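You operate a simulated robot arm through the tools that you are given. There is no shell and no other tool.

The job below is to be done with a simulated robot arm. You get a single attempt, and the scene is never put back.

JOB
Swap the spent grey cassette in the blue post for the red one.
Fine: latch it; the old one goes on the stand. Set down upright: grey tape cassette.

The check looks at the end state, three seconds after you hand in, the way a careful person would. Anything else that was tipped, shoved, dropped, spilled or broken makes it a failure.

ROBOT AND FRAMES
A 6-joint arm with a two-finger gripper, fixed in place. Base frame: the origin is at the foot of the arm, x ahead of it, y to its left, z up. Units: mm, degrees, N and s.
It reaches about 1298 mm from its shoulder. Its first joint turns from -149.0 to 149.0 degrees. Payload 1.57 kg.
The TCP is the grasp point between the finger pads, 21 mm short of the fingertips. In the tool frame z runs along the fingers and y along their closing line. Largest opening 70 mm; the body of the gripper starts 50 mm behind the TCP.
Orientation is that of the tool frame in the base frame, as [roll, pitch, yaw] about the fixed x, y, z axes, in that order (R = Rz(yaw) Ry(pitch) Rx(roll)). With the fingers straight down and closing along the base's y, the tool's x points along the base's -x, its y along +y and its z along -z.

CONTROLS
- The arm moves only by the tool arm_command. Its argument "steps" is a list that holds one entry, the list of rows, each a list of 6 numbers: the shift along the tool's x, y, z in m, then the turn, a rotation vector about the tool's x, y, z in rad. In form: [[[tx, ty, tz, rx, ry, rz], ...]]. A call has 1 to 20 rows; each row shifts and turns the commanded pose from where the row before left it, along the tool's axes as they then stand. "hand" is the closure, from 0 (fully open) to 1 (shut), set as the call begins (left out, the last holds). Rows are played at 5 a second. More than 50 mm and 8.6 degrees between two rows, or a gripper value outside its range, and nothing of the call is played. A pose out of reach is approached as far as the arm can. The call stops where the force on the tool passes 60 N (or 10 N more than at its start, if that is more) or the arm is blocked; 0.2 s more then pass. Each finger halts on what it meets, pressing with about 30 N; the grip force reading is that of the motor and also rises with nothing between the fingers. The clock runs only during rows and for 0.2 s after the last one: add rows that do not move to give the fingers time. The reply holds the time, the measured pose of the TCP, the force on the tool along the base axes, the opening and the grip force, in the units named above and with some noise, with the torque about the TCP (base axes, N m) and any sound that the robot's microphone picked up.
- Cameras (640 x 400 px; columns grow to the right, rows downward): "scene" is fixed at [399.7, -650.4, 1343.6]; the picture's right is [0.99, -0.11, 0.00], its down [-0.04, -0.40, -0.92] and it looks along [0.10, 0.91, -0.40] (base axes); focal length 364 px, centre (320, 200). "wrist" rides on the gripper at [79, 4, -81] in the tool frame; the picture's right is [-0.05, 1.00, 0.00], its down [-0.67, -0.04, -0.75] and it looks along [-0.74, -0.04, 0.67] (tool axes); focal length 256 px, centre (320, 200). There is no depth. A picture from a camera that has moved, and an enlarged one, comes with that camera's place and axes in the base frame and with its lens.
- capture(camera): a new picture of that camera. No time passes.
- raise_lower(by): slides the trunk up (or, below 0, down) by that many mm; the arm rides with it, the base frame stays. It gives what a move gives, with no picture.
- inspect(camera, box): a new picture of the part [left, top, right, bottom] of that camera's present view, enlarged. No time passes.
- job_done(): hands the job in; it is judged then, once.

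Nothing tells you positions but the pictures and the camera data. Unless the task says otherwise, let go and move clear before handing in.

The tools are called after "Request:" as name(argument=value, ...) on one line, values as JSON. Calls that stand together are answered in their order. arm_command: Moves the arm, as the interface text tells. Its arguments: {"type":"object","properties":{"steps":{"type":"array"},"hand":{"type":"number"}},"required":["steps"]} The other tools are called the same way: raise_lower (by) slides the trunk up or down; capture (camera) takes a picture; inspect (camera, box) takes an enlarged picture of a part of a camera's view; job_done () hands the job in.

At the start:

```text
t: 0.0
eef_pos: [226.1, 636.9, 1039.2]
tool_rot: [180.0, 0.1, -180.0]
force: [-0.5, 0.1, 0.1]
torque: [0.03, -0.04, 0.01]
finger_gap: 69.7
finger_force: 0.1
trunk travel left (down, up): [-720.0, 250.0]
```

scene: 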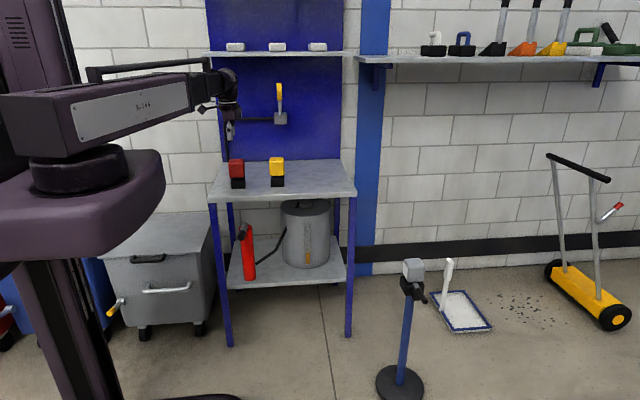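
wrist: 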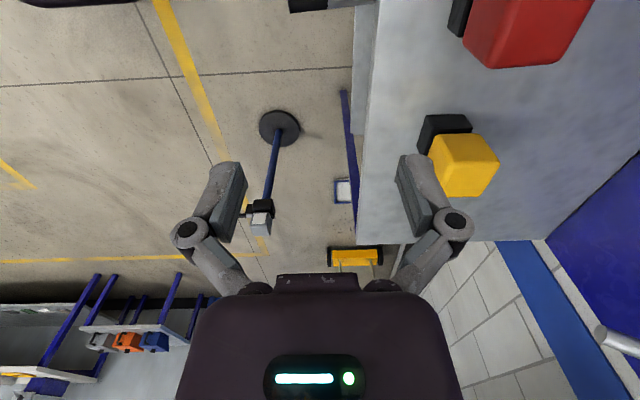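

I see a blue post with a grey cassette on top, and a table with a red and a yellow cassette sitting in black holders. I'll look closer before moving anything.

Request:
inspect(camera="scene", box=[360, 230, 480, 305])

Request:
inspect(camera="scene", box=[200, 140, 360, 240])

Request:
inspect(camera="scene", box=[180, 60, 340, 160])

Request:
inspect(camera="wrist", box=[220, 80, 380, 280])

Request:
inspect(camera="wrist", box=[380, 0, 640, 220])

```text
5.33 times, centred on (420, 268) of scene
camera zoom: at [399.7, -650.4, 1343.6], right [0.99, -0.11, 0.0], down [-0.04, -0.4, -0.92], along [0.1, 0.91, -0.4], focal length 1941 px, centre (-213, -160)
```

zoom: 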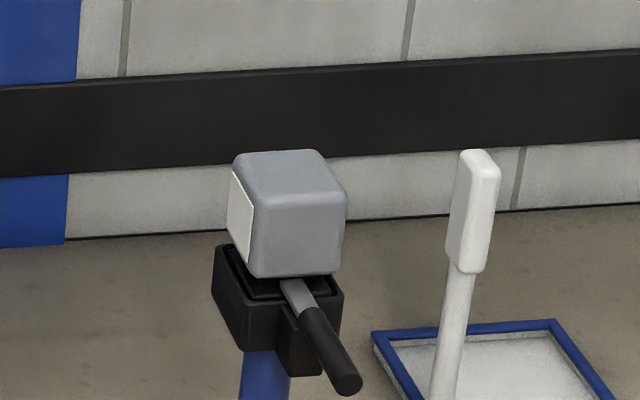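

```text
4.00 times, centred on (280, 190) of scene
camera zoom: at [399.7, -650.4, 1343.6], right [0.99, -0.11, 0.0], down [-0.04, -0.4, -0.92], along [0.1, 0.91, -0.4], focal length 1456 px, centre (480, 240)
```

zoom: 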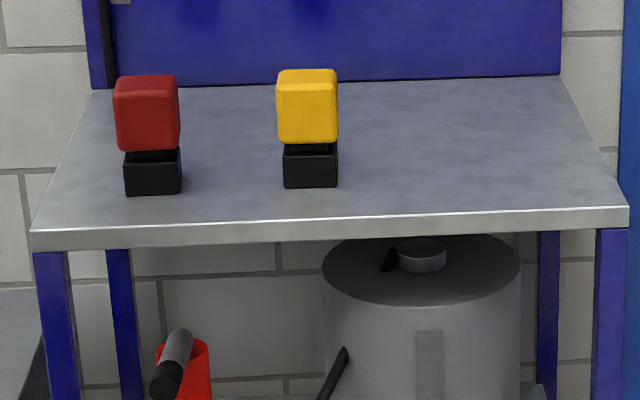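

```text
4.00 times, centred on (260, 110) of scene
camera zoom: at [399.7, -650.4, 1343.6], right [0.99, -0.11, 0.0], down [-0.04, -0.4, -0.92], along [0.1, 0.91, -0.4], focal length 1456 px, centre (560, 560)
```

zoom: 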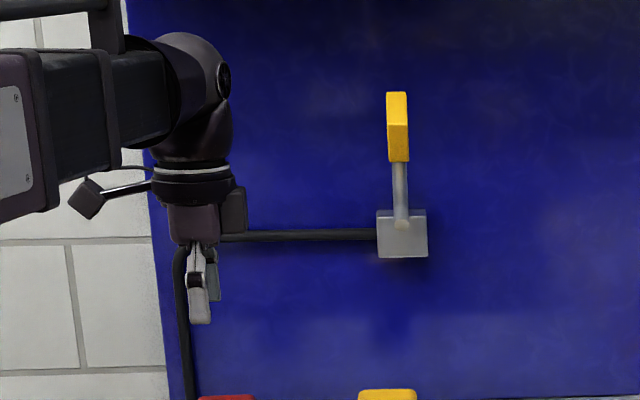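

```text
2.00 times, centred on (300, 180) of wrist
camera zoom: at [147.4, 640.9, 1119.6], right [0.05, 1.0, 0.0], down [0.67, -0.04, 0.75], along [0.74, -0.04, -0.67], focal length 512 px, centre (360, 240)
```

zoom: 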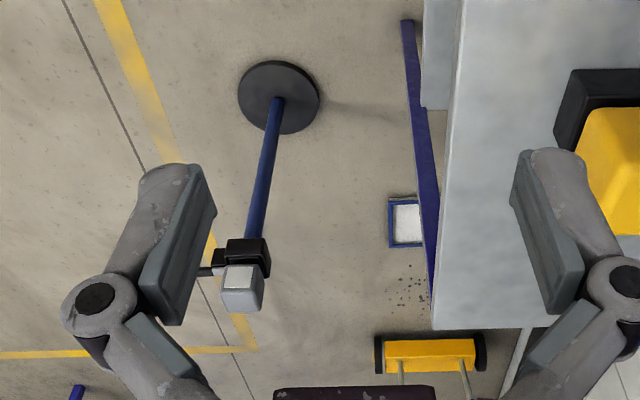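

```text
1.82 times, centred on (510, 110) of wrist
camera zoom: at [147.4, 640.9, 1119.6], right [0.05, 1.0, 0.0], down [0.67, -0.04, 0.75], along [0.74, -0.04, -0.67], focal length 465 px, centre (-26, 364)
```

zoom: 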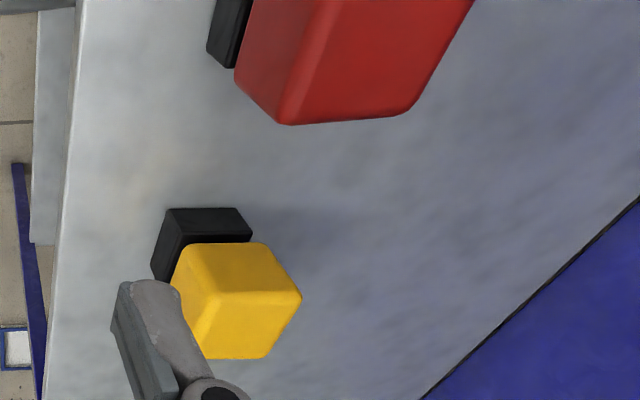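

The grey cassette sits at about (854, 395, 590). Yellow is near (379, 825, 857) and red near (212, 828, 857). I'll turn the wrist so its camera faces the bench, which should show the holders and any empty stand.

Request:
arm_command(steps=[[[0, 0, 0, 0, 0, -0.15], [0, 0, 0, 0, 0, -0.15], [0, 0, 0, 0, 0, -0.15], [0, 0, 0, 0, 0, -0.15], [0, 0, 0, 0, 0, -0.15], [0, 0, 0, 0, 0, -0.15], [0, 0, 0, 0, 0, -0.15], [0, 0, 0, 0, 0, -0.15], [0, 0, 0, 0, 0, -0.15], [0, 0, 0, 0, 0, -0.15], [0, 0, 0, 0, 0, -0.0708], [0.04, 0, 0, 0, 0, 0], [0.04, 0, 0, 0, 0, 0], [0.04, 0, 0, 0, 0, 0], [0, 0, 0, 0, 0, 0]]], hand=0)

Request:
capture(camera="wrist")

Request:
capture(camera="scene")

```text
t: 3.2
eef_pos: [225.9, 514.4, 1038.6]
tool_rot: [180.0, 0.0, -90.0]
force: [0.4, 0.4, 0.0]
torque: [0.01, -0.03, 0.0]
finger_gap: 70.0
finger_force: 0.1
trunk travel left (down, up): [-720.0, 250.0]
```

```text
taken
camera wrist: at [221.9, 436.3, 1119.5], right [-1.0, 0.05, 0.0], down [0.04, 0.67, 0.74], along [0.04, 0.74, -0.67], focal length 256 px, centre (320, 200)
```

wrist: 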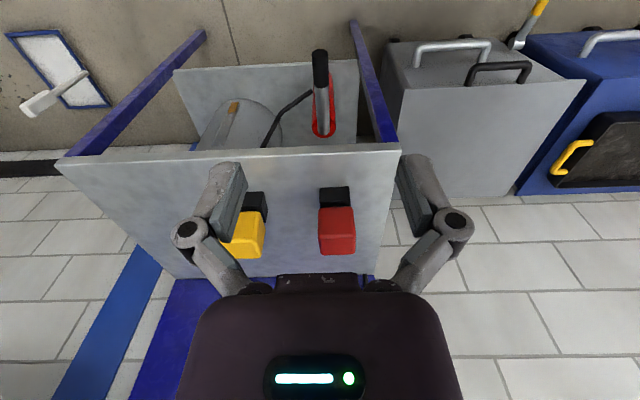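

```text
taken
```

scene: 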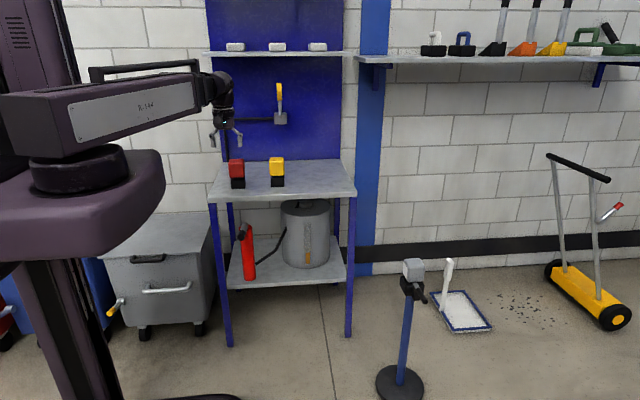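

I only see two black boxes on the bench, under red and under yellow. I need to know whether those boxes are holders or part of the cassettes, so I'll zoom in.

Request:
inspect(camera="scene", box=[222, 150, 302, 200])

Request:
inspect(camera="wrist", box=[220, 175, 380, 275])

Request:
inspect(camera="scene", box=[388, 250, 448, 304])

Request:
inspect(camera="scene", box=[210, 25, 350, 70])

Request:
inspect(camera="scene", box=[400, 0, 640, 80])

```text
8.00 times, centred on (262, 175) of scene
camera zoom: at [399.7, -650.4, 1343.6], right [0.99, -0.11, 0.0], down [-0.04, -0.4, -0.92], along [0.1, 0.91, -0.4], focal length 2911 px, centre (784, 400)
```

zoom: 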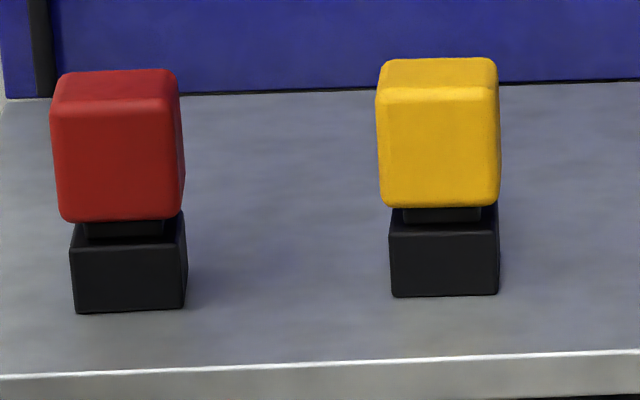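

```text
4.00 times, centred on (300, 225) of wrist
camera zoom: at [221.9, 436.3, 1119.5], right [-1.0, 0.05, 0.0], down [0.04, 0.67, 0.74], along [0.04, 0.74, -0.67], focal length 1024 px, centre (400, 100)
```

zoom: 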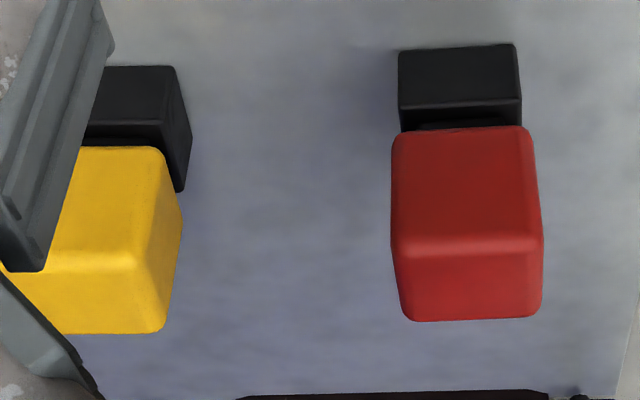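

```text
7.41 times, centred on (418, 277) of scene
camera zoom: at [399.7, -650.4, 1343.6], right [0.99, -0.11, 0.0], down [-0.04, -0.4, -0.92], along [0.1, 0.91, -0.4], focal length 2696 px, centre (-406, -370)
```

zoom: 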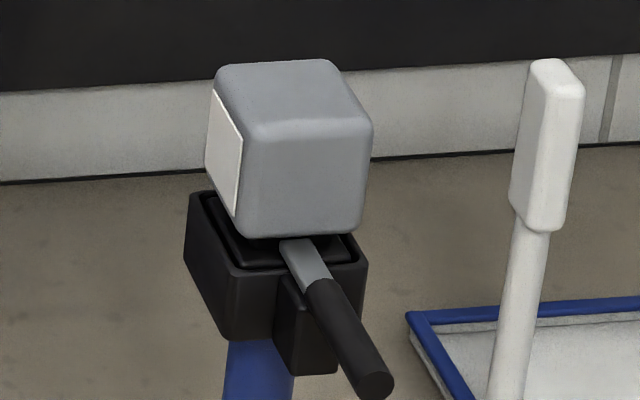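

```text
4.57 times, centred on (280, 48) of scene
camera zoom: at [399.7, -650.4, 1343.6], right [0.99, -0.11, 0.0], down [-0.04, -0.4, -0.92], along [0.1, 0.91, -0.4], focal length 1664 px, centre (503, 897)
```

zoom: 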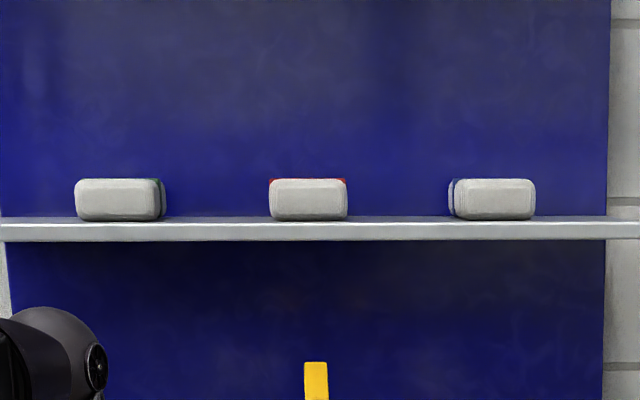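

```text
2.67 times, centred on (520, 40) of scene
camera zoom: at [399.7, -650.4, 1343.6], right [0.99, -0.11, 0.0], down [-0.04, -0.4, -0.92], along [0.1, 0.91, -0.4], focal length 970 px, centre (-213, 627)
```

zoom: 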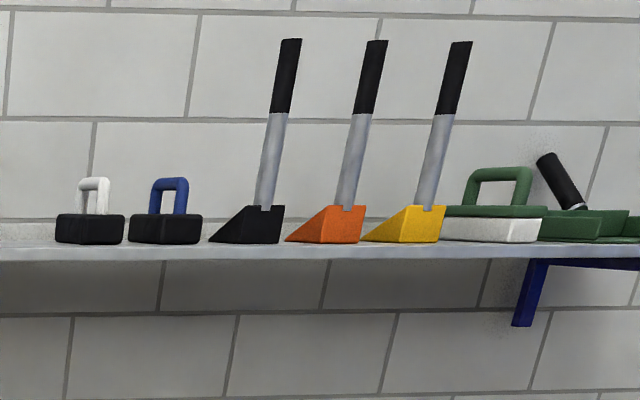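

The cassettes are each a coloured cube on a narrow neck with a black foot that goes into a socket. That makes "the stand" the bench with the blue legs. Next I'll take a close look at the post and its lever from the front.

Request:
arm_command(steps=[[[0.01875, -0.0395, 0, 0, 0, 0], [0.01875, -0.0395, 0, 0, 0, 0], [0.01875, -0.0395, 0, 0, 0, 0], [0.01875, -0.0395, 0, 0, 0, 0], [0.01875, -0.0395, 0, 0, 0, 0], [0.01875, -0.0395, 0, 0, 0, 0], [0.01875, -0.0395, 0, 0, 0, 0], [0.01875, -0.0395, 0, 0, 0, 0], [0.01875, -0.0395, 0, 0, 0, 0], [0.01875, -0.0395, 0, 0, 0, 0], [0.01875, -0.0395, 0, 0, 0, 0], [0.01875, -0.0395, 0, 0, 0, 0], [0.01875, -0.0395, 0, 0, 0, 0], [0.01875, -0.0395, 0, 0, 0, 0], [0.01875, -0.0395, 0, 0, 0, 0], [0.01875, -0.0395, 0, 0, 0, 0], [0, 0, 0, 0, 0, 0]]])

Request:
arm_command(steps=[[[0, 0, 0.042, 0, 0, 0], [0, 0, 0.042, 0, 0, 0], [0, 0, 0.042, 0, 0, 0], [0, 0, 0.042, 0, 0, 0], [0, 0, 0.042, 0, 0, 0], [0, 0, 0.042, 0, 0, 0], [0, 0, 0.042, 0, 0, 0], [0, 0, 0, 0, 0, 0]]])

Request:
capture(camera="wrist")

Request:
capture(camera="scene")

```text
t: 6.8
eef_pos: [858.4, 214.1, 1039.1]
tool_rot: [180.0, 0.0, -90.0]
force: [-0.1, 0.2, 0.0]
torque: [0.0, 0.01, 0.01]
finger_gap: 70.0
finger_force: 0.0
trunk travel left (down, up): [-720.0, 250.0]
```

```text
t: 8.6
eef_pos: [857.4, 214.6, 1038.6]
tool_rot: [180.0, 0.0, -90.1]
force: [0.5, 0.6, -0.1]
torque: [-0.01, -0.04, 0.01]
finger_gap: 69.9
finger_force: 0.1
out of reach, approached as far as the arm can: row 1, 2, 3, 4, 5, 6, 7
trunk travel left (down, up): [-720.0, 250.0]
```

```text
taken
camera wrist: at [853.7, 136.0, 1119.6], right [-1.0, 0.05, 0.0], down [0.04, 0.67, 0.74], along [0.04, 0.74, -0.67], focal length 256 px, centre (320, 200)
```

wrist: 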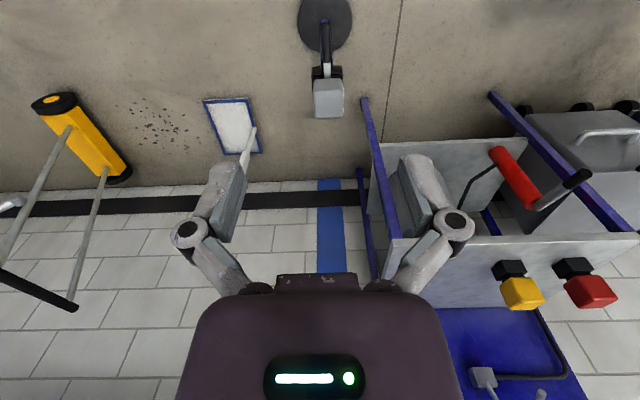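

```text
taken
```

scene: 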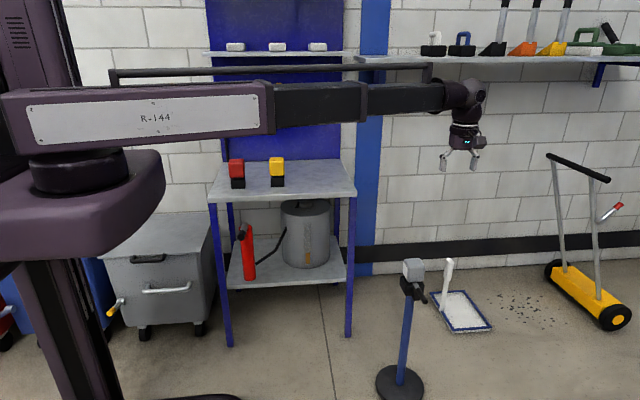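

The arm reaches out horizontally but can't go down, so the trunk has to provide the height. I'll lower it in stages and watch the pose.

Request:
raise_lower(by=-100)

```text
t: 9.9
eef_pos: [857.9, 215.7, 938.7]
tool_rot: [-180.0, 0.1, -90.0]
force: [0.2, -0.7, -0.6]
torque: [-0.05, -0.03, -0.01]
finger_gap: 69.9
finger_force: 0.0
trunk travel left (down, up): [-620.0, 350.0]
```

Request:
raise_lower(by=-195)

Request:
capture(camera="wrist")

Request:
capture(camera="scene")

```text
t: 12.1
eef_pos: [857.4, 214.5, 744.1]
tool_rot: [-180.0, -0.1, -90.2]
force: [-0.2, -1.0, 0.0]
torque: [0.02, -0.02, -0.01]
finger_gap: 69.7
finger_force: 0.1
trunk travel left (down, up): [-425.0, 545.0]
```

```text
taken
camera wrist: at [853.7, 136.0, 824.7], right [-1.0, 0.05, 0.0], down [0.04, 0.67, 0.74], along [0.04, 0.74, -0.67], focal length 256 px, centre (320, 200)
```

wrist: 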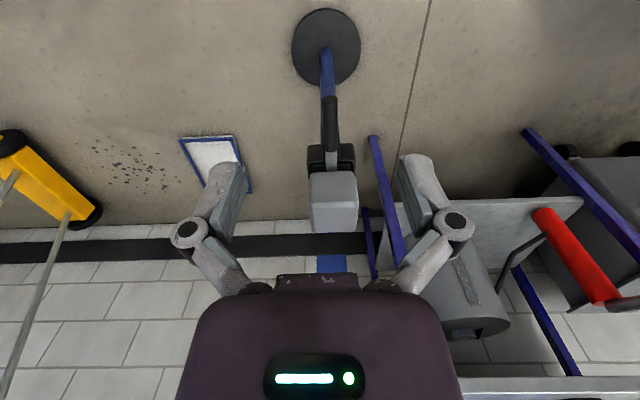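

```text
taken
```

scene: 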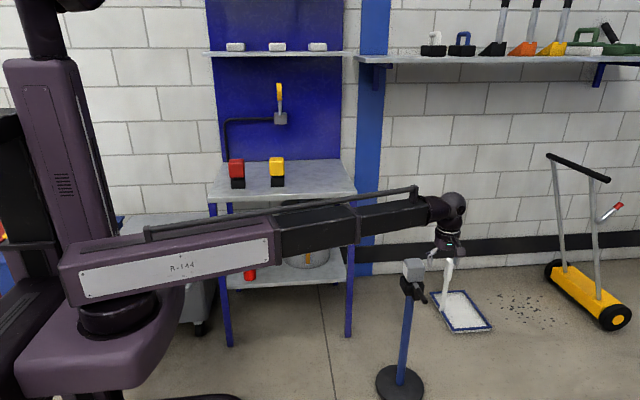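

Request:
inspect(camera="wrist", box=[260, 80, 400, 240])

Request:
inspect(camera="wrist", box=[290, 130, 370, 190])

```text
2.50 times, centred on (330, 160) of wrist
camera zoom: at [853.7, 136.0, 824.7], right [-1.0, 0.05, 0.0], down [0.04, 0.67, 0.74], along [0.04, 0.74, -0.67], focal length 640 px, centre (295, 300)
```

zoom: 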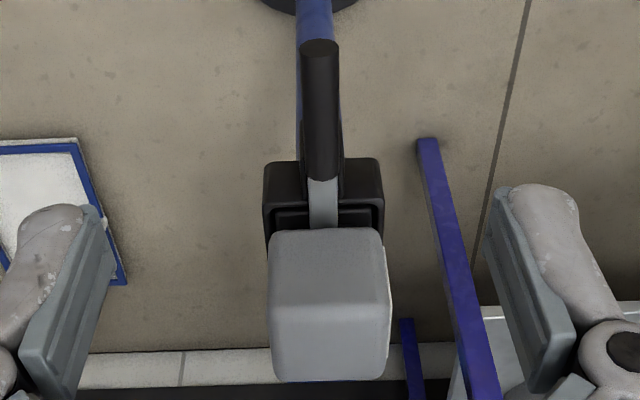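

```text
6.67 times, centred on (330, 160) of wrist
camera zoom: at [853.7, 136.0, 824.7], right [-1.0, 0.05, 0.0], down [0.04, 0.67, 0.74], along [0.04, 0.74, -0.67], focal length 1707 px, centre (253, 467)
```

zoom: 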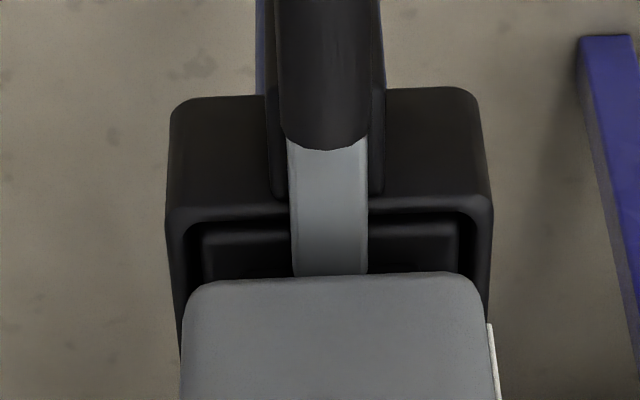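

The lever's handle runs level from about (850, 338, 559) to (849, 265, 562), with its tongue sitting over the cassette foot. I'll check whether the arm can make small vertical moves, then get a side view.

Request:
arm_command(steps=[[[0, 0, -0.02, 0, 0, 0], [0, 0, 0, 0, 0, 0]]])

```text
t: 12.7
eef_pos: [857.2, 214.6, 743.3]
tool_rot: [180.0, 0.0, -90.1]
force: [1.1, 0.3, -0.1]
torque: [0.01, 0.02, 0.0]
finger_gap: 70.0
finger_force: 0.0
out of reach, approached as far as the arm can: row 1
trunk travel left (down, up): [-425.0, 545.0]
```

The arm itself can't move vertically, so all height comes from the trunk. I'll move round to the −x side and look across at the latch.

Request:
arm_command(steps=[[[0, 0.045, 0, 0, 0, 0], [0, 0.045, 0, 0, 0, 0], [0, 0.045, 0, 0, 0, 0], [0, 0.045, 0, 0, 0, 0], [0, 0.027, 0, 0, 0, 0], [0, 0, 0, 0, 0, 0.15], [0, 0, 0, 0, 0, 0.15], [0, 0, 0, 0, 0, 0.15], [0, 0, 0, 0, 0, 0.15], [0, 0, 0, 0, 0, 0.15], [0, 0, 0, 0, 0, 0.15], [0, 0, 0, 0, 0, 0.15], [0, 0, 0, 0, 0, 0.15], [0, 0, 0, 0, 0, 0.15], [0, 0, 0, 0, 0, 0.15], [0, 0, 0, 0, 0, 0.0708], [-0.015, 0.05, 0, 0, 0, 0], [-0.014, 0.046, 0, 0, 0, 0], [0, 0, 0, 0, 0, 0]]])

```text
refused: row 17 steps farther than a row can; nothing moved
```

Request:
arm_command(steps=[[[0, 0.045, 0, 0, 0, 0], [0, 0.045, 0, 0, 0, 0], [0, 0.045, 0, 0, 0, 0], [0, 0.045, 0, 0, 0, 0], [0, 0.027, 0, 0, 0, 0], [0, 0, 0, 0, 0, 0.15], [0, 0, 0, 0, 0, 0.15], [0, 0, 0, 0, 0, 0.15], [0, 0, 0, 0, 0, 0.15], [0, 0, 0, 0, 0, 0.15], [0, 0, 0, 0, 0, 0.15], [0, 0, 0, 0, 0, 0.15], [0, 0, 0, 0, 0, 0.15], [0, 0, 0, 0, 0, 0.15], [0, 0, 0, 0, 0, 0.15], [0, 0, 0, 0, 0, 0.0708], [-0.01, 0.035, 0, 0, 0, 0], [-0.01, 0.035, 0, 0, 0, 0], [-0.01, 0.026, 0, 0, 0, 0], [0, 0, 0, 0, 0, 0]]])

Request:
raise_lower(by=-110)

Request:
capture(camera="wrist")

Request:
inspect(camera="wrist", box=[240, 160, 400, 270])

```text
t: 16.9
eef_pos: [682.0, 311.3, 743.5]
tool_rot: [180.0, -0.1, 179.9]
force: [0.4, -0.2, -0.1]
torque: [-0.01, 0.01, 0.01]
finger_gap: 70.0
finger_force: 0.0
trunk travel left (down, up): [-425.0, 545.0]
```

```text
t: 18.3
eef_pos: [683.0, 310.6, 632.9]
tool_rot: [-179.9, 0.0, 179.9]
force: [-0.6, 0.9, -0.1]
torque: [0.03, 0.01, 0.0]
finger_gap: 70.0
finger_force: 0.1
trunk travel left (down, up): [-315.0, 655.0]
```

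```text
taken
camera wrist: at [603.4, 316.1, 714.7], right [0.05, 1.0, 0.0], down [0.67, -0.04, 0.74], along [0.74, -0.04, -0.67], focal length 256 px, centre (320, 200)
```

wrist: 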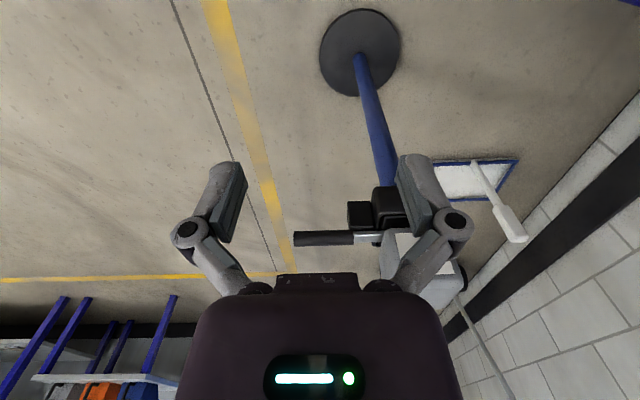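

```text
3.64 times, centred on (320, 215) of wrist
camera zoom: at [603.4, 316.1, 714.7], right [0.05, 1.0, 0.0], down [0.67, -0.04, 0.74], along [0.74, -0.04, -0.67], focal length 931 px, centre (320, 146)
```

zoom: 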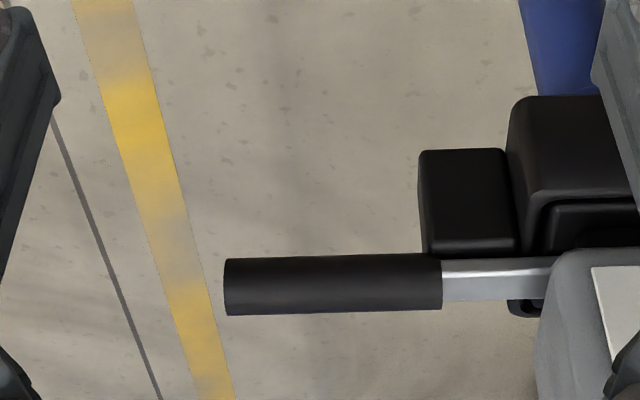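

Request:
arm_command(steps=[[[0, 0.03, 0, 0, 0, 0], [0, 0.03, 0, 0, 0, 0], [0, 0, 0, 0, 0, 0]]])

Request:
inspect(camera="wrist", box=[240, 150, 400, 280])

Request:
inspect(camera="wrist", box=[290, 180, 370, 240])

```text
t: 19.1
eef_pos: [682.6, 371.7, 633.3]
tool_rot: [-179.9, 0.0, 180.0]
force: [-0.8, 0.3, -0.4]
torque: [-0.01, -0.04, -0.03]
finger_gap: 70.1
finger_force: 0.1
trunk travel left (down, up): [-315.0, 655.0]
```

```text
3.08 times, centred on (320, 215) of wrist
camera zoom: at [603.2, 376.5, 714.6], right [0.05, 1.0, 0.0], down [0.67, -0.04, 0.74], along [0.74, -0.04, -0.67], focal length 788 px, centre (320, 154)
```

zoom: 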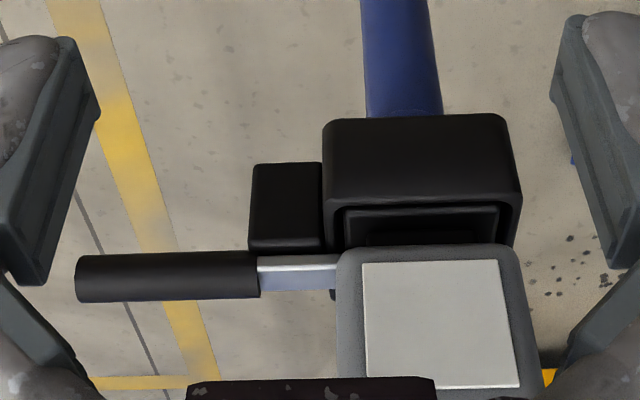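

```text
6.67 times, centred on (330, 210) of wrist
camera zoom: at [603.2, 376.5, 714.6], right [0.05, 1.0, 0.0], down [0.67, -0.04, 0.74], along [0.74, -0.04, -0.67], focal length 1707 px, centre (253, 133)
```

zoom: 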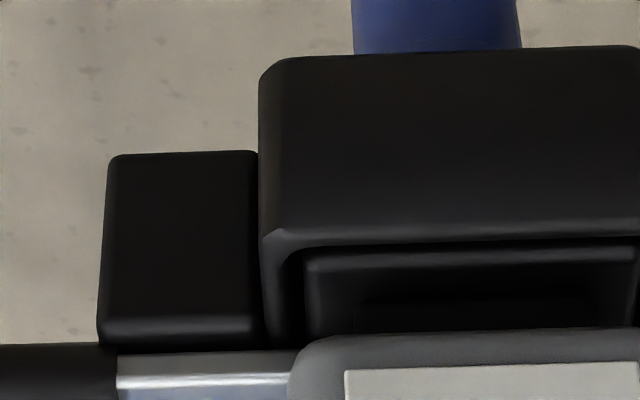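

The grey bar lies flat on top of the mount block and passes under the cube at about z 550, so it is probably a swing or slide latch. I'll bring the gripper over the handle at about (849.6, 285) and feel which way it goes.

Request:
arm_command(steps=[[[0, -0.0435, 0, 0, 0, 0], [0, -0.0435, 0, 0, 0, 0], [0, 0, 0, 0, 0, -0.15], [0, 0, 0, 0, 0, -0.15], [0, 0, 0, 0, 0, -0.15], [0, 0, 0, 0, 0, -0.15], [0, 0, 0, 0, 0, -0.15], [0, 0, 0, 0, 0, -0.15], [0, 0, 0, 0, 0, -0.15], [0, 0, 0, 0, 0, -0.15], [0, 0, 0, 0, 0, -0.15], [0, 0, 0, 0, 0, -0.15], [0, 0, 0, 0, 0, -0.0708], [0, -0.045, 0, 0, 0, 0], [0, -0.045, 0, 0, 0, 0], [0, -0.045, 0, 0, 0, 0], [0, -0.032, 0, 0, 0, 0], [0, 0, 0, 0, 0, 0], [0, 0, 0, 0, 0, 0]]])

Request:
capture(camera="wrist")

Request:
inspect(camera="scene", box=[380, 200, 500, 310])

```text
t: 23.1
eef_pos: [847.0, 285.7, 634.7]
tool_rot: [180.0, 0.1, -90.1]
force: [0.0, -0.3, 0.2]
torque: [-0.02, -0.02, 0.0]
finger_gap: 70.1
finger_force: 0.0
trunk travel left (down, up): [-315.0, 655.0]
```

```text
taken
camera wrist: at [844.2, 207.5, 714.6], right [-1.0, 0.05, 0.0], down [0.04, 0.67, 0.74], along [0.04, 0.74, -0.67], focal length 256 px, centre (320, 200)
```

wrist: 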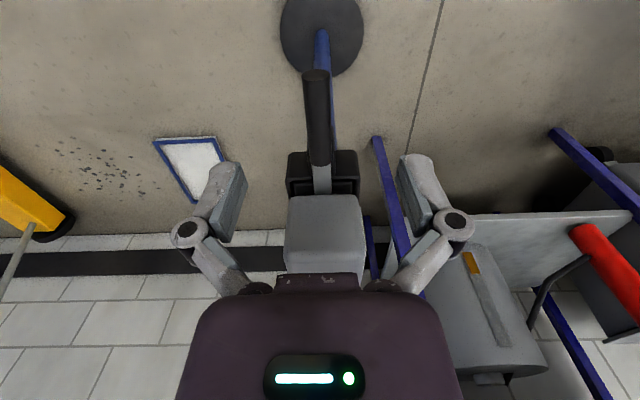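

```text
3.64 times, centred on (440, 255) of scene
camera zoom: at [399.7, -650.4, 1343.6], right [0.99, -0.11, 0.0], down [-0.04, -0.4, -0.92], along [0.1, 0.91, -0.4], focal length 1323 px, centre (-116, 0)
```

zoom: 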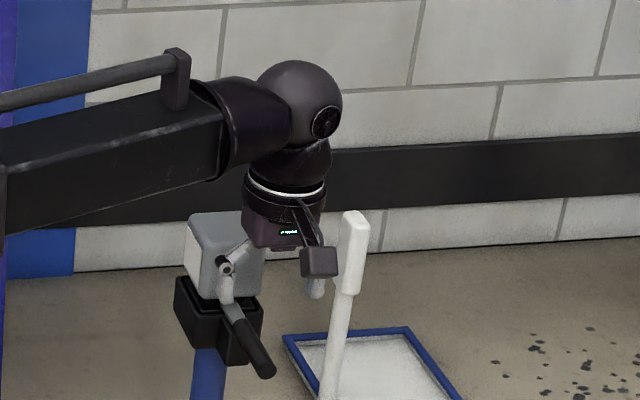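

Request:
arm_command(steps=[[[0, -0.0016, 0, 0, 0, 0], [0, 0, 0, 0, 0, 0]]])

Request:
raise_lower(by=-79)

Request:
capture(camera="wrist")

Request:
inspect(camera="scene", box=[380, 220, 500, 310])

```text
t: 23.7
eef_pos: [849.6, 285.1, 633.6]
tool_rot: [-179.9, 0.0, -90.1]
force: [0.2, 0.0, -0.7]
torque: [-0.04, -0.01, 0.04]
finger_gap: 70.1
finger_force: 0.0
trunk travel left (down, up): [-315.0, 655.0]
```

```text
t: 24.8
eef_pos: [849.9, 285.3, 554.7]
tool_rot: [-180.0, -0.1, -90.1]
force: [0.4, -0.1, -0.6]
torque: [0.0, -0.01, 0.0]
finger_gap: 70.1
finger_force: 0.2
trunk travel left (down, up): [-236.0, 734.0]
```

```text
taken
camera wrist: at [846.3, 206.8, 635.6], right [-1.0, 0.05, 0.0], down [0.04, 0.67, 0.74], along [0.04, 0.74, -0.67], focal length 256 px, centre (320, 200)
```

wrist: 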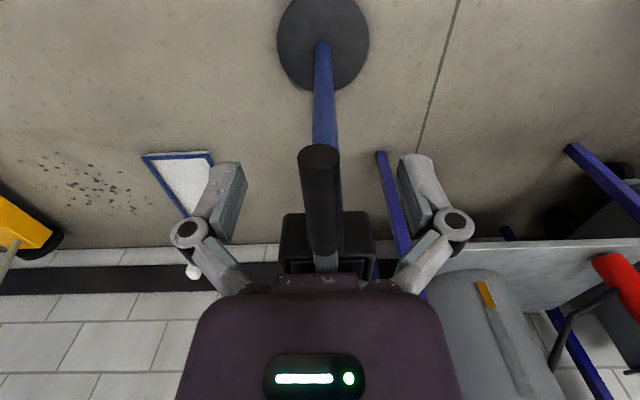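

```text
4.44 times, centred on (440, 265) of scene
camera zoom: at [399.7, -650.4, 1343.6], right [0.99, -0.11, 0.0], down [-0.04, -0.4, -0.92], along [0.1, 0.91, -0.4], focal length 1617 px, centre (-213, -89)
```

zoom: 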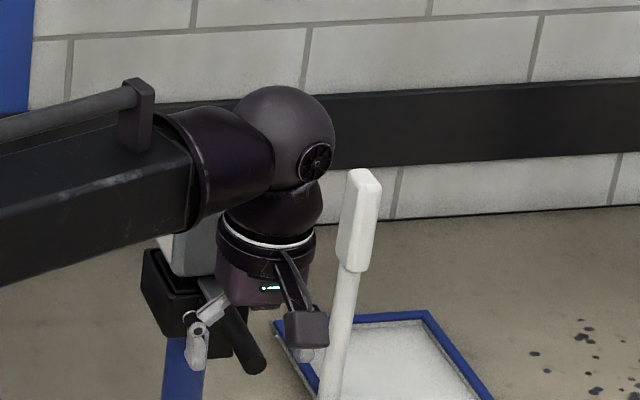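

The handle is centred between the fingers. I'll close to a loose cage around it without clamping.

Request:
arm_command(steps=[[[0, 0, 0, 0, 0, 0], [0, 0, 0, 0, 0, 0], [0, 0, 0, 0, 0, 0], [0, 0, 0, 0, 0, 0]]], hand=0.63)

Request:
inspect(camera="wrist", box=[240, 100, 400, 280])

```text
t: 25.8
eef_pos: [851.0, 285.5, 554.1]
tool_rot: [179.9, 0.0, -90.1]
force: [0.7, 0.1, 0.9]
torque: [0.01, 0.02, -0.04]
finger_gap: 25.7
finger_force: 0.0
trunk travel left (down, up): [-236.0, 734.0]
```

```text
2.22 times, centred on (320, 190) of wrist
camera zoom: at [846.3, 206.8, 635.6], right [-1.0, 0.05, 0.0], down [0.04, 0.67, 0.74], along [0.04, 0.74, -0.67], focal length 569 px, centre (320, 222)
```

zoom: 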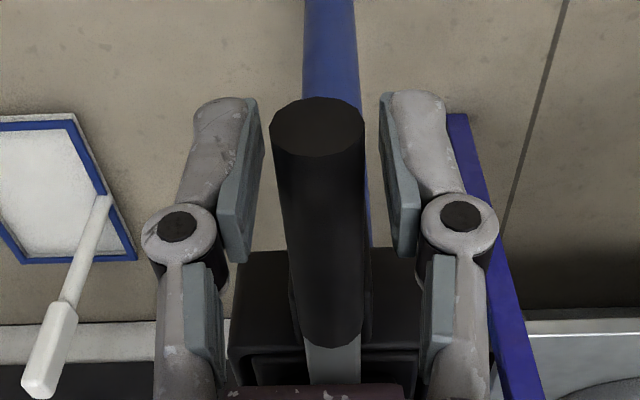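

Request:
arm_command(steps=[[[0, -0.003, 0, 0, 0, 0], [0, -0.002, 0, 0, 0, 0], [0, -0.001, 0, 0, 0, 0], [0, 0, 0, 0, 0, 0]]])

Request:
inspect(camera="wrist", box=[240, 100, 400, 280])

```text
t: 26.8
eef_pos: [855.6, 285.1, 554.3]
tool_rot: [-179.9, 0.0, -90.1]
force: [-0.8, 0.0, 0.1]
torque: [-0.02, 0.02, 0.01]
finger_gap: 26.0
finger_force: 0.1
trunk travel left (down, up): [-236.0, 734.0]
```

```text
2.22 times, centred on (320, 190) of wrist
camera zoom: at [852.1, 206.5, 635.6], right [-1.0, 0.05, 0.0], down [0.04, 0.67, 0.74], along [0.04, 0.74, -0.67], focal length 569 px, centre (320, 222)
```

zoom: 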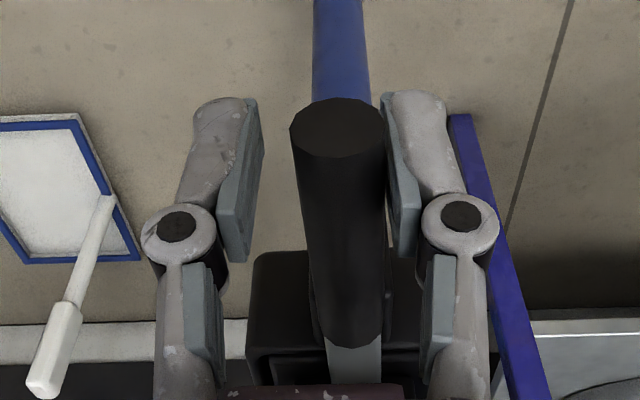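

Request:
arm_command(steps=[[[0, -0.001, 0, 0, 0, 0], [0, -0.001, 0, 0, 0, 0], [0, 0, 0, 0, 0, 0]]])

Request:
arm_command(steps=[[[0, -0.001, 0, 0, 0, 0], [0, -0.001, 0, 0, 0, 0], [0, 0, 0, 0, 0, 0]]])

Request:
inspect(camera="wrist", box=[240, 100, 400, 280])

```text
t: 27.6
eef_pos: [858.6, 285.4, 554.3]
tool_rot: [-179.9, 0.0, -90.0]
force: [0.7, -0.8, 0.5]
torque: [-0.01, -0.02, 0.0]
finger_gap: 26.1
finger_force: 0.4
trunk travel left (down, up): [-236.0, 734.0]
```

```text
t: 28.4
eef_pos: [859.1, 286.0, 554.4]
tool_rot: [-180.0, 0.1, -90.1]
force: [0.1, -1.2, 0.6]
torque: [0.03, 0.04, -0.02]
finger_gap: 26.1
finger_force: 0.2
trunk travel left (down, up): [-236.0, 734.0]
```

```text
2.22 times, centred on (320, 190) of wrist
camera zoom: at [856.2, 207.1, 635.6], right [-1.0, 0.05, 0.0], down [0.04, 0.67, 0.74], along [0.04, 0.74, -0.67], focal length 569 px, centre (320, 222)
```

zoom: 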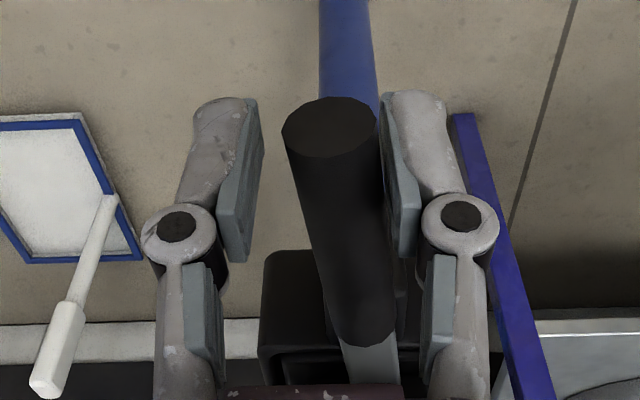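

The lever pivots freely about a vertical axis, and pushing it toward +x meets almost no force. I'll follow its arc round a pivot near (850, 350).

Request:
arm_command(steps=[[[0, 0, 0, 0, 0, -0.13], [-0.0006, -0.0085, 0, 0, 0, -0.13], [-0.0006, -0.0085, 0, 0, 0, -0.13], [-0.0006, -0.0085, 0, 0, 0, -0.13], [-0.0006, -0.0085, 0, 0, 0, -0.13], [0, 0, 0, 0, 0, 0]]])

Request:
capture(camera="wrist")

Request:
inspect(camera="scene", box=[380, 220, 500, 310])

```text
t: 29.8
eef_pos: [892.3, 298.7, 553.6]
tool_rot: [179.9, 0.0, -52.8]
force: [-0.6, -0.2, -0.3]
torque: [-0.05, -0.04, 0.01]
finger_gap: 26.1
finger_force: 0.1
trunk travel left (down, up): [-236.0, 734.0]
```

```text
taken
camera wrist: at [937.2, 233.2, 635.6], right [-0.83, -0.56, 0.0], down [-0.38, 0.55, 0.74], along [-0.42, 0.62, -0.67], focal length 256 px, centre (320, 200)
```

wrist: 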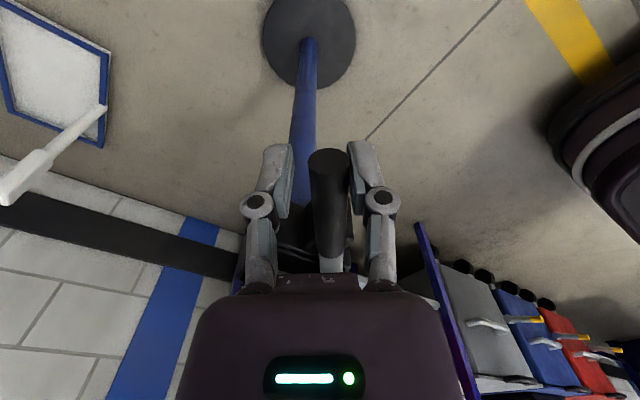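

```text
4.44 times, centred on (440, 265) of scene
camera zoom: at [399.7, -650.4, 1343.6], right [0.99, -0.11, 0.0], down [-0.04, -0.4, -0.92], along [0.1, 0.91, -0.4], focal length 1617 px, centre (-213, -89)
```

zoom: 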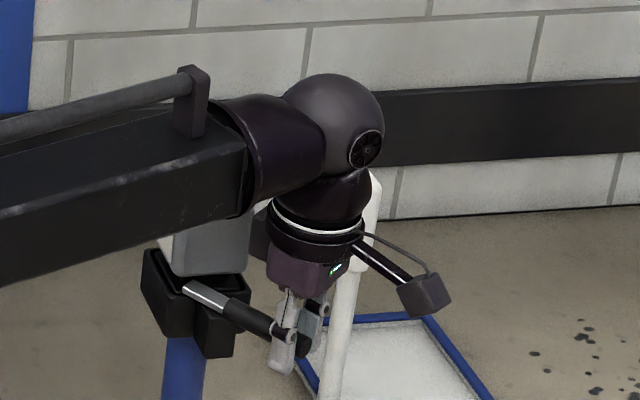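

Request:
arm_command(steps=[[[-0.0006, -0.0085, 0, 0, 0, -0.13], [-0.0006, -0.0085, 0, 0, 0, -0.13], [-0.0006, -0.0085, 0, 0, 0, -0.13], [0, 0, 0, 0, 0, 0]]])

Request:
arm_command(steps=[[[-0.0006, -0.0085, 0, 0, 0, -0.13], [0, 0, 0, 0, 0, 0]]])

Request:
arm_command(steps=[[[-0.0006, -0.0085, 0, 0, 0, -0.13], [0, 0, 0, 0, 0, 0]]])

Request:
capture(camera="wrist")

Request:
inspect(camera="scene", box=[380, 220, 500, 310])

```text
t: 30.8
eef_pos: [909.2, 316.6, 554.2]
tool_rot: [-180.0, 0.0, -30.4]
force: [-0.5, -0.3, 0.5]
torque: [-0.01, 0.01, 0.0]
finger_gap: 25.8
finger_force: 0.1
trunk travel left (down, up): [-236.0, 734.0]
```

```text
t: 31.4
eef_pos: [911.7, 324.2, 554.5]
tool_rot: [-180.0, 0.1, -23.0]
force: [-0.5, -0.5, 0.3]
torque: [-0.01, -0.02, 0.0]
finger_gap: 25.6
finger_force: 0.0
trunk travel left (down, up): [-236.0, 734.0]
```

```text
t: 32.0
eef_pos: [914.4, 331.8, 554.9]
tool_rot: [-180.0, 0.0, -15.5]
force: [-0.5, 0.6, 0.8]
torque: [0.0, -0.01, 0.01]
finger_gap: 26.0
finger_force: 0.0
trunk travel left (down, up): [-236.0, 734.0]
```

```text
taken
camera wrist: at [990.8, 307.9, 635.6], right [-0.32, -0.95, 0.0], down [-0.63, 0.21, 0.74], along [-0.71, 0.24, -0.67], focal length 256 px, centre (320, 200)
```

wrist: 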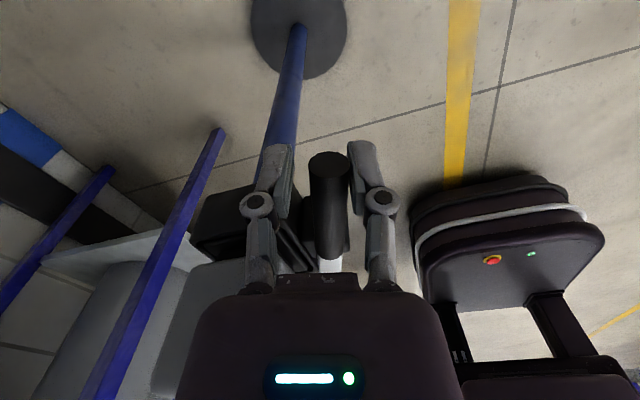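

```text
4.44 times, centred on (440, 265) of scene
camera zoom: at [399.7, -650.4, 1343.6], right [0.99, -0.11, 0.0], down [-0.04, -0.4, -0.92], along [0.1, 0.91, -0.4], focal length 1617 px, centre (-213, -89)
```

zoom: 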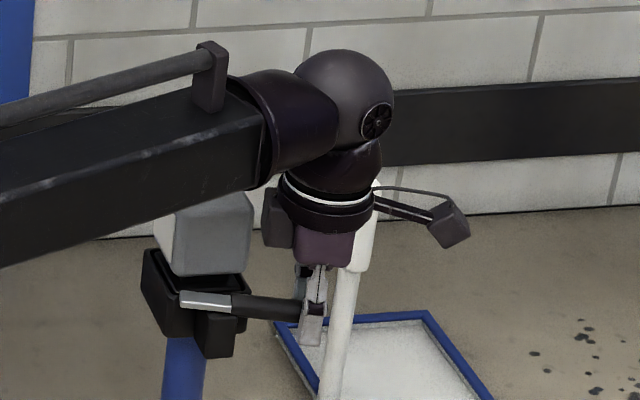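

Request:
arm_command(steps=[[[-0.0006, -0.0085, 0, 0, 0, -0.13], [0, 0, 0, 0, 0, 0]]])

Request:
arm_command(steps=[[[-0.0006, -0.0085, 0, 0, 0, -0.13], [0, 0, 0, 0, 0, 0]]])

Request:
inspect(camera="wrist", box=[180, 120, 400, 280])

Request:
inspect(camera="scene", box=[390, 240, 460, 300])

```text
t: 32.6
eef_pos: [915.9, 341.8, 555.5]
tool_rot: [-180.0, 0.0, -8.0]
force: [-0.9, -1.1, -0.4]
torque: [-0.02, 0.0, -0.06]
finger_gap: 26.8
finger_force: 0.6
trunk travel left (down, up): [-236.0, 734.0]
```

```text
t: 33.2
eef_pos: [917.4, 349.2, 554.9]
tool_rot: [179.9, 0.0, -0.7]
force: [0.9, -3.7, -0.8]
torque: [-0.02, -0.04, -0.03]
finger_gap: 28.6
finger_force: 2.2
trunk travel left (down, up): [-236.0, 734.0]
```

```text
2.50 times, centred on (290, 200) of wrist
camera zoom: at [997.1, 345.3, 635.6], right [-0.06, -1.0, 0.0], down [-0.67, 0.04, 0.74], along [-0.74, 0.05, -0.67], focal length 640 px, centre (395, 200)
```

zoom: 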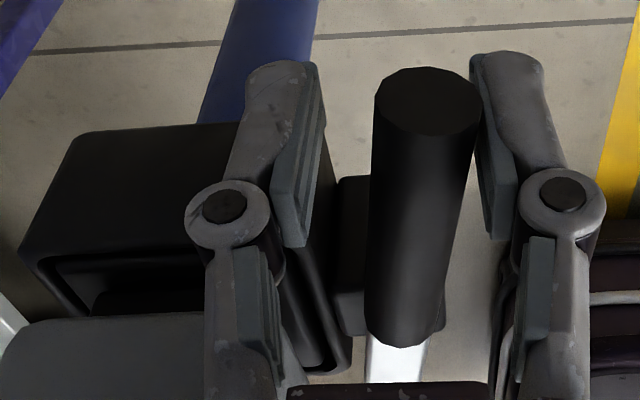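

```text
6.67 times, centred on (425, 270) of scene
camera zoom: at [399.7, -650.4, 1343.6], right [0.99, -0.11, 0.0], down [-0.04, -0.4, -0.92], along [0.1, 0.91, -0.4], focal length 2426 px, centre (-380, -267)
```

zoom: 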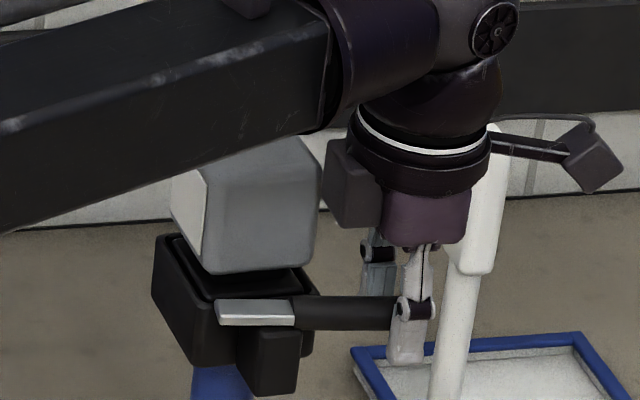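

The lever has met its end stop at about 85–90°, and its tongue is clear of the cassette. I'll back off, rise straight up and open the fingers.

Request:
arm_command(steps=[[[0, 0.0045, 0, 0, 0, 0], [0, 0, 0, 0, 0, 0]]])

Request:
raise_lower(by=150)

Request:
inspect(camera="scene", box=[390, 240, 460, 300])

Request:
capture(camera="wrist")

```text
t: 33.8
eef_pos: [916.3, 344.5, 554.9]
tool_rot: [180.0, 0.1, -0.7]
force: [0.4, -2.2, 0.3]
torque: [0.01, 0.0, 0.02]
finger_gap: 27.5
finger_force: 1.0
trunk travel left (down, up): [-236.0, 734.0]
```

```text
t: 35.6
eef_pos: [916.0, 344.8, 705.4]
tool_rot: [-179.9, 0.0, -0.7]
force: [0.0, 0.5, -0.5]
torque: [-0.02, -0.04, -0.04]
finger_gap: 25.7
finger_force: 0.1
trunk travel left (down, up): [-386.0, 584.0]
```

```text
6.67 times, centred on (425, 270) of scene
camera zoom: at [399.7, -650.4, 1343.6], right [0.99, -0.11, 0.0], down [-0.04, -0.4, -0.92], along [0.1, 0.91, -0.4], focal length 2426 px, centre (-380, -267)
```

zoom: 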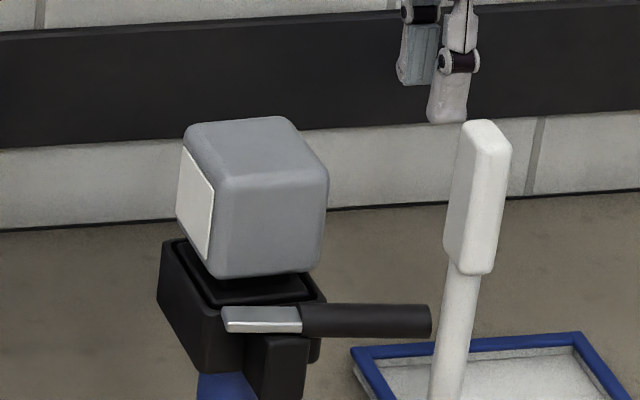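

```text
taken
camera wrist: at [996.9, 340.4, 785.5], right [-0.07, -1.0, 0.0], down [-0.67, 0.04, 0.74], along [-0.74, 0.05, -0.67], focal length 256 px, centre (320, 200)
```

wrist: 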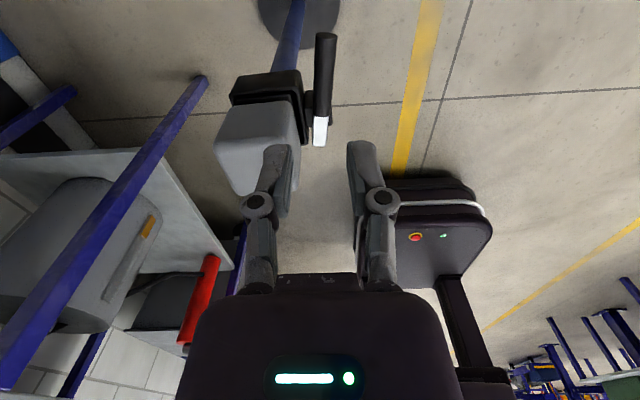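

The lever stays out of the way and the cassette is free to lift. I'll open the gripper and turn so it closes along x, lining up in front of and above the cube.

Request:
arm_command(steps=[[[-0.033, 0, 0, 0, 0, 0], [-0.033, 0, 0, 0, 0, 0], [0, 0, 0, 0, 0, 0.15], [0, 0, 0, 0, 0, 0.15], [0, 0, 0, 0, 0, 0.15], [0, 0, 0, 0, 0, 0.15], [0, 0, 0, 0, 0, 0.15], [0, 0, 0, 0, 0, 0.15], [0, 0, 0, 0, 0, 0.15], [0, 0, 0, 0, 0, 0.15], [0, 0, 0, 0, 0, 0.15], [0, 0, 0, 0, 0, 0.15], [0, 0, 0, 0, 0, 0.0586], [0, 0, 0, 0, 0, 0]]], hand=0)

Request:
capture(camera="wrist")

Request:
inspect(camera="wrist", box=[250, 90, 410, 240])

```text
t: 38.6
eef_pos: [850.0, 346.3, 704.0]
tool_rot: [180.0, 0.1, -90.1]
force: [0.0, -0.1, 0.4]
torque: [-0.01, 0.02, 0.0]
finger_gap: 70.0
finger_force: 0.1
trunk travel left (down, up): [-386.0, 584.0]
```

```text
taken
camera wrist: at [846.7, 267.2, 785.6], right [-1.0, 0.05, 0.0], down [0.04, 0.67, 0.74], along [0.04, 0.74, -0.67], focal length 256 px, centre (320, 200)
```

wrist: 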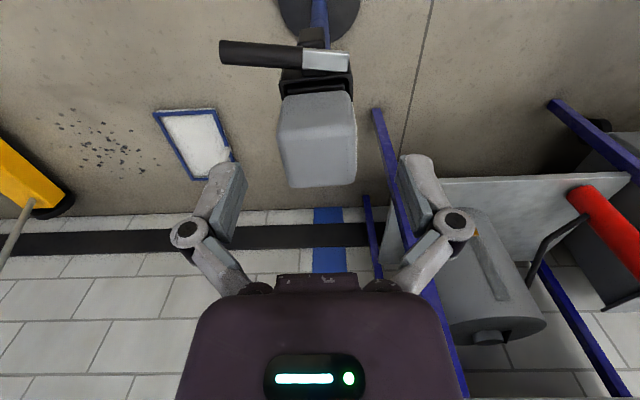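

```text
2.67 times, centred on (330, 165) of wrist
camera zoom: at [846.7, 267.2, 785.6], right [-1.0, 0.05, 0.0], down [0.04, 0.67, 0.74], along [0.04, 0.74, -0.67], focal length 683 px, centre (293, 293)
```

zoom: 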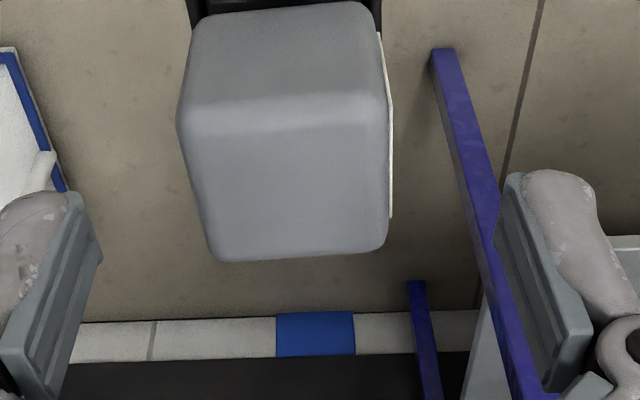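

Request:
inspect(camera="wrist", box=[276, 86, 364, 141])

Request:
inspect(camera="wrist", box=[276, 140, 364, 195])

Request:
inspect(camera="wrist", box=[270, 30, 370, 92])

```text
7.27 times, centred on (320, 114) of wrist
camera zoom: at [846.7, 267.2, 785.6], right [-1.0, 0.05, 0.0], down [0.04, 0.67, 0.74], along [0.04, 0.74, -0.67], focal length 1862 px, centre (320, 829)
```

zoom: 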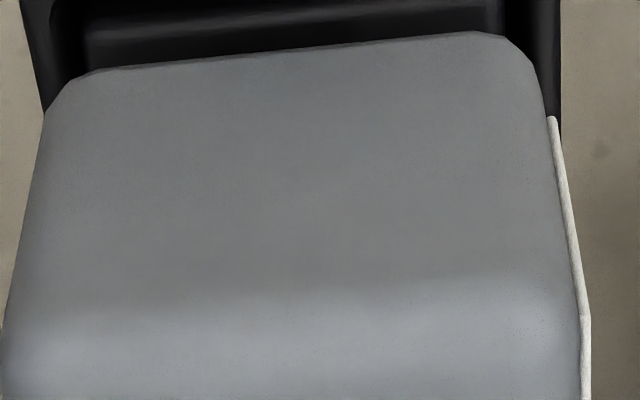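

```text
7.27 times, centred on (320, 168) of wrist
camera zoom: at [846.7, 267.2, 785.6], right [-1.0, 0.05, 0.0], down [0.04, 0.67, 0.74], along [0.04, 0.74, -0.67], focal length 1862 px, centre (320, 436)
```

zoom: 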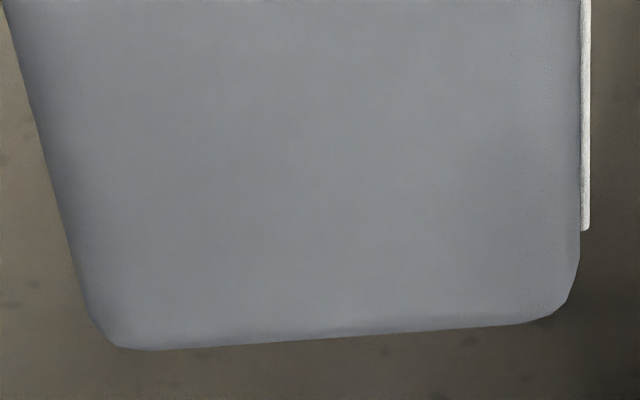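

```text
6.40 times, centred on (320, 61) of wrist
camera zoom: at [846.7, 267.2, 785.6], right [-1.0, 0.05, 0.0], down [0.04, 0.67, 0.74], along [0.04, 0.74, -0.67], focal length 1638 px, centre (320, 1090)
```

zoom: 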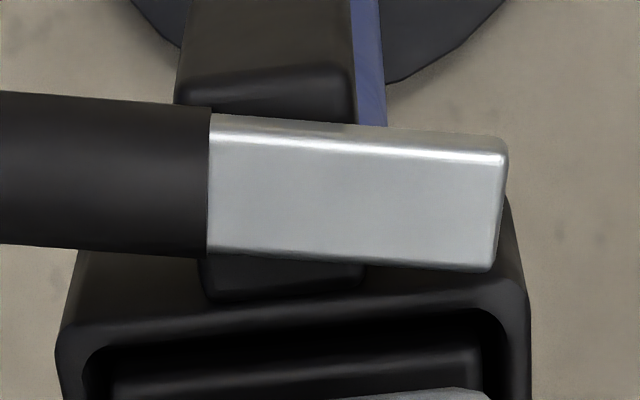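

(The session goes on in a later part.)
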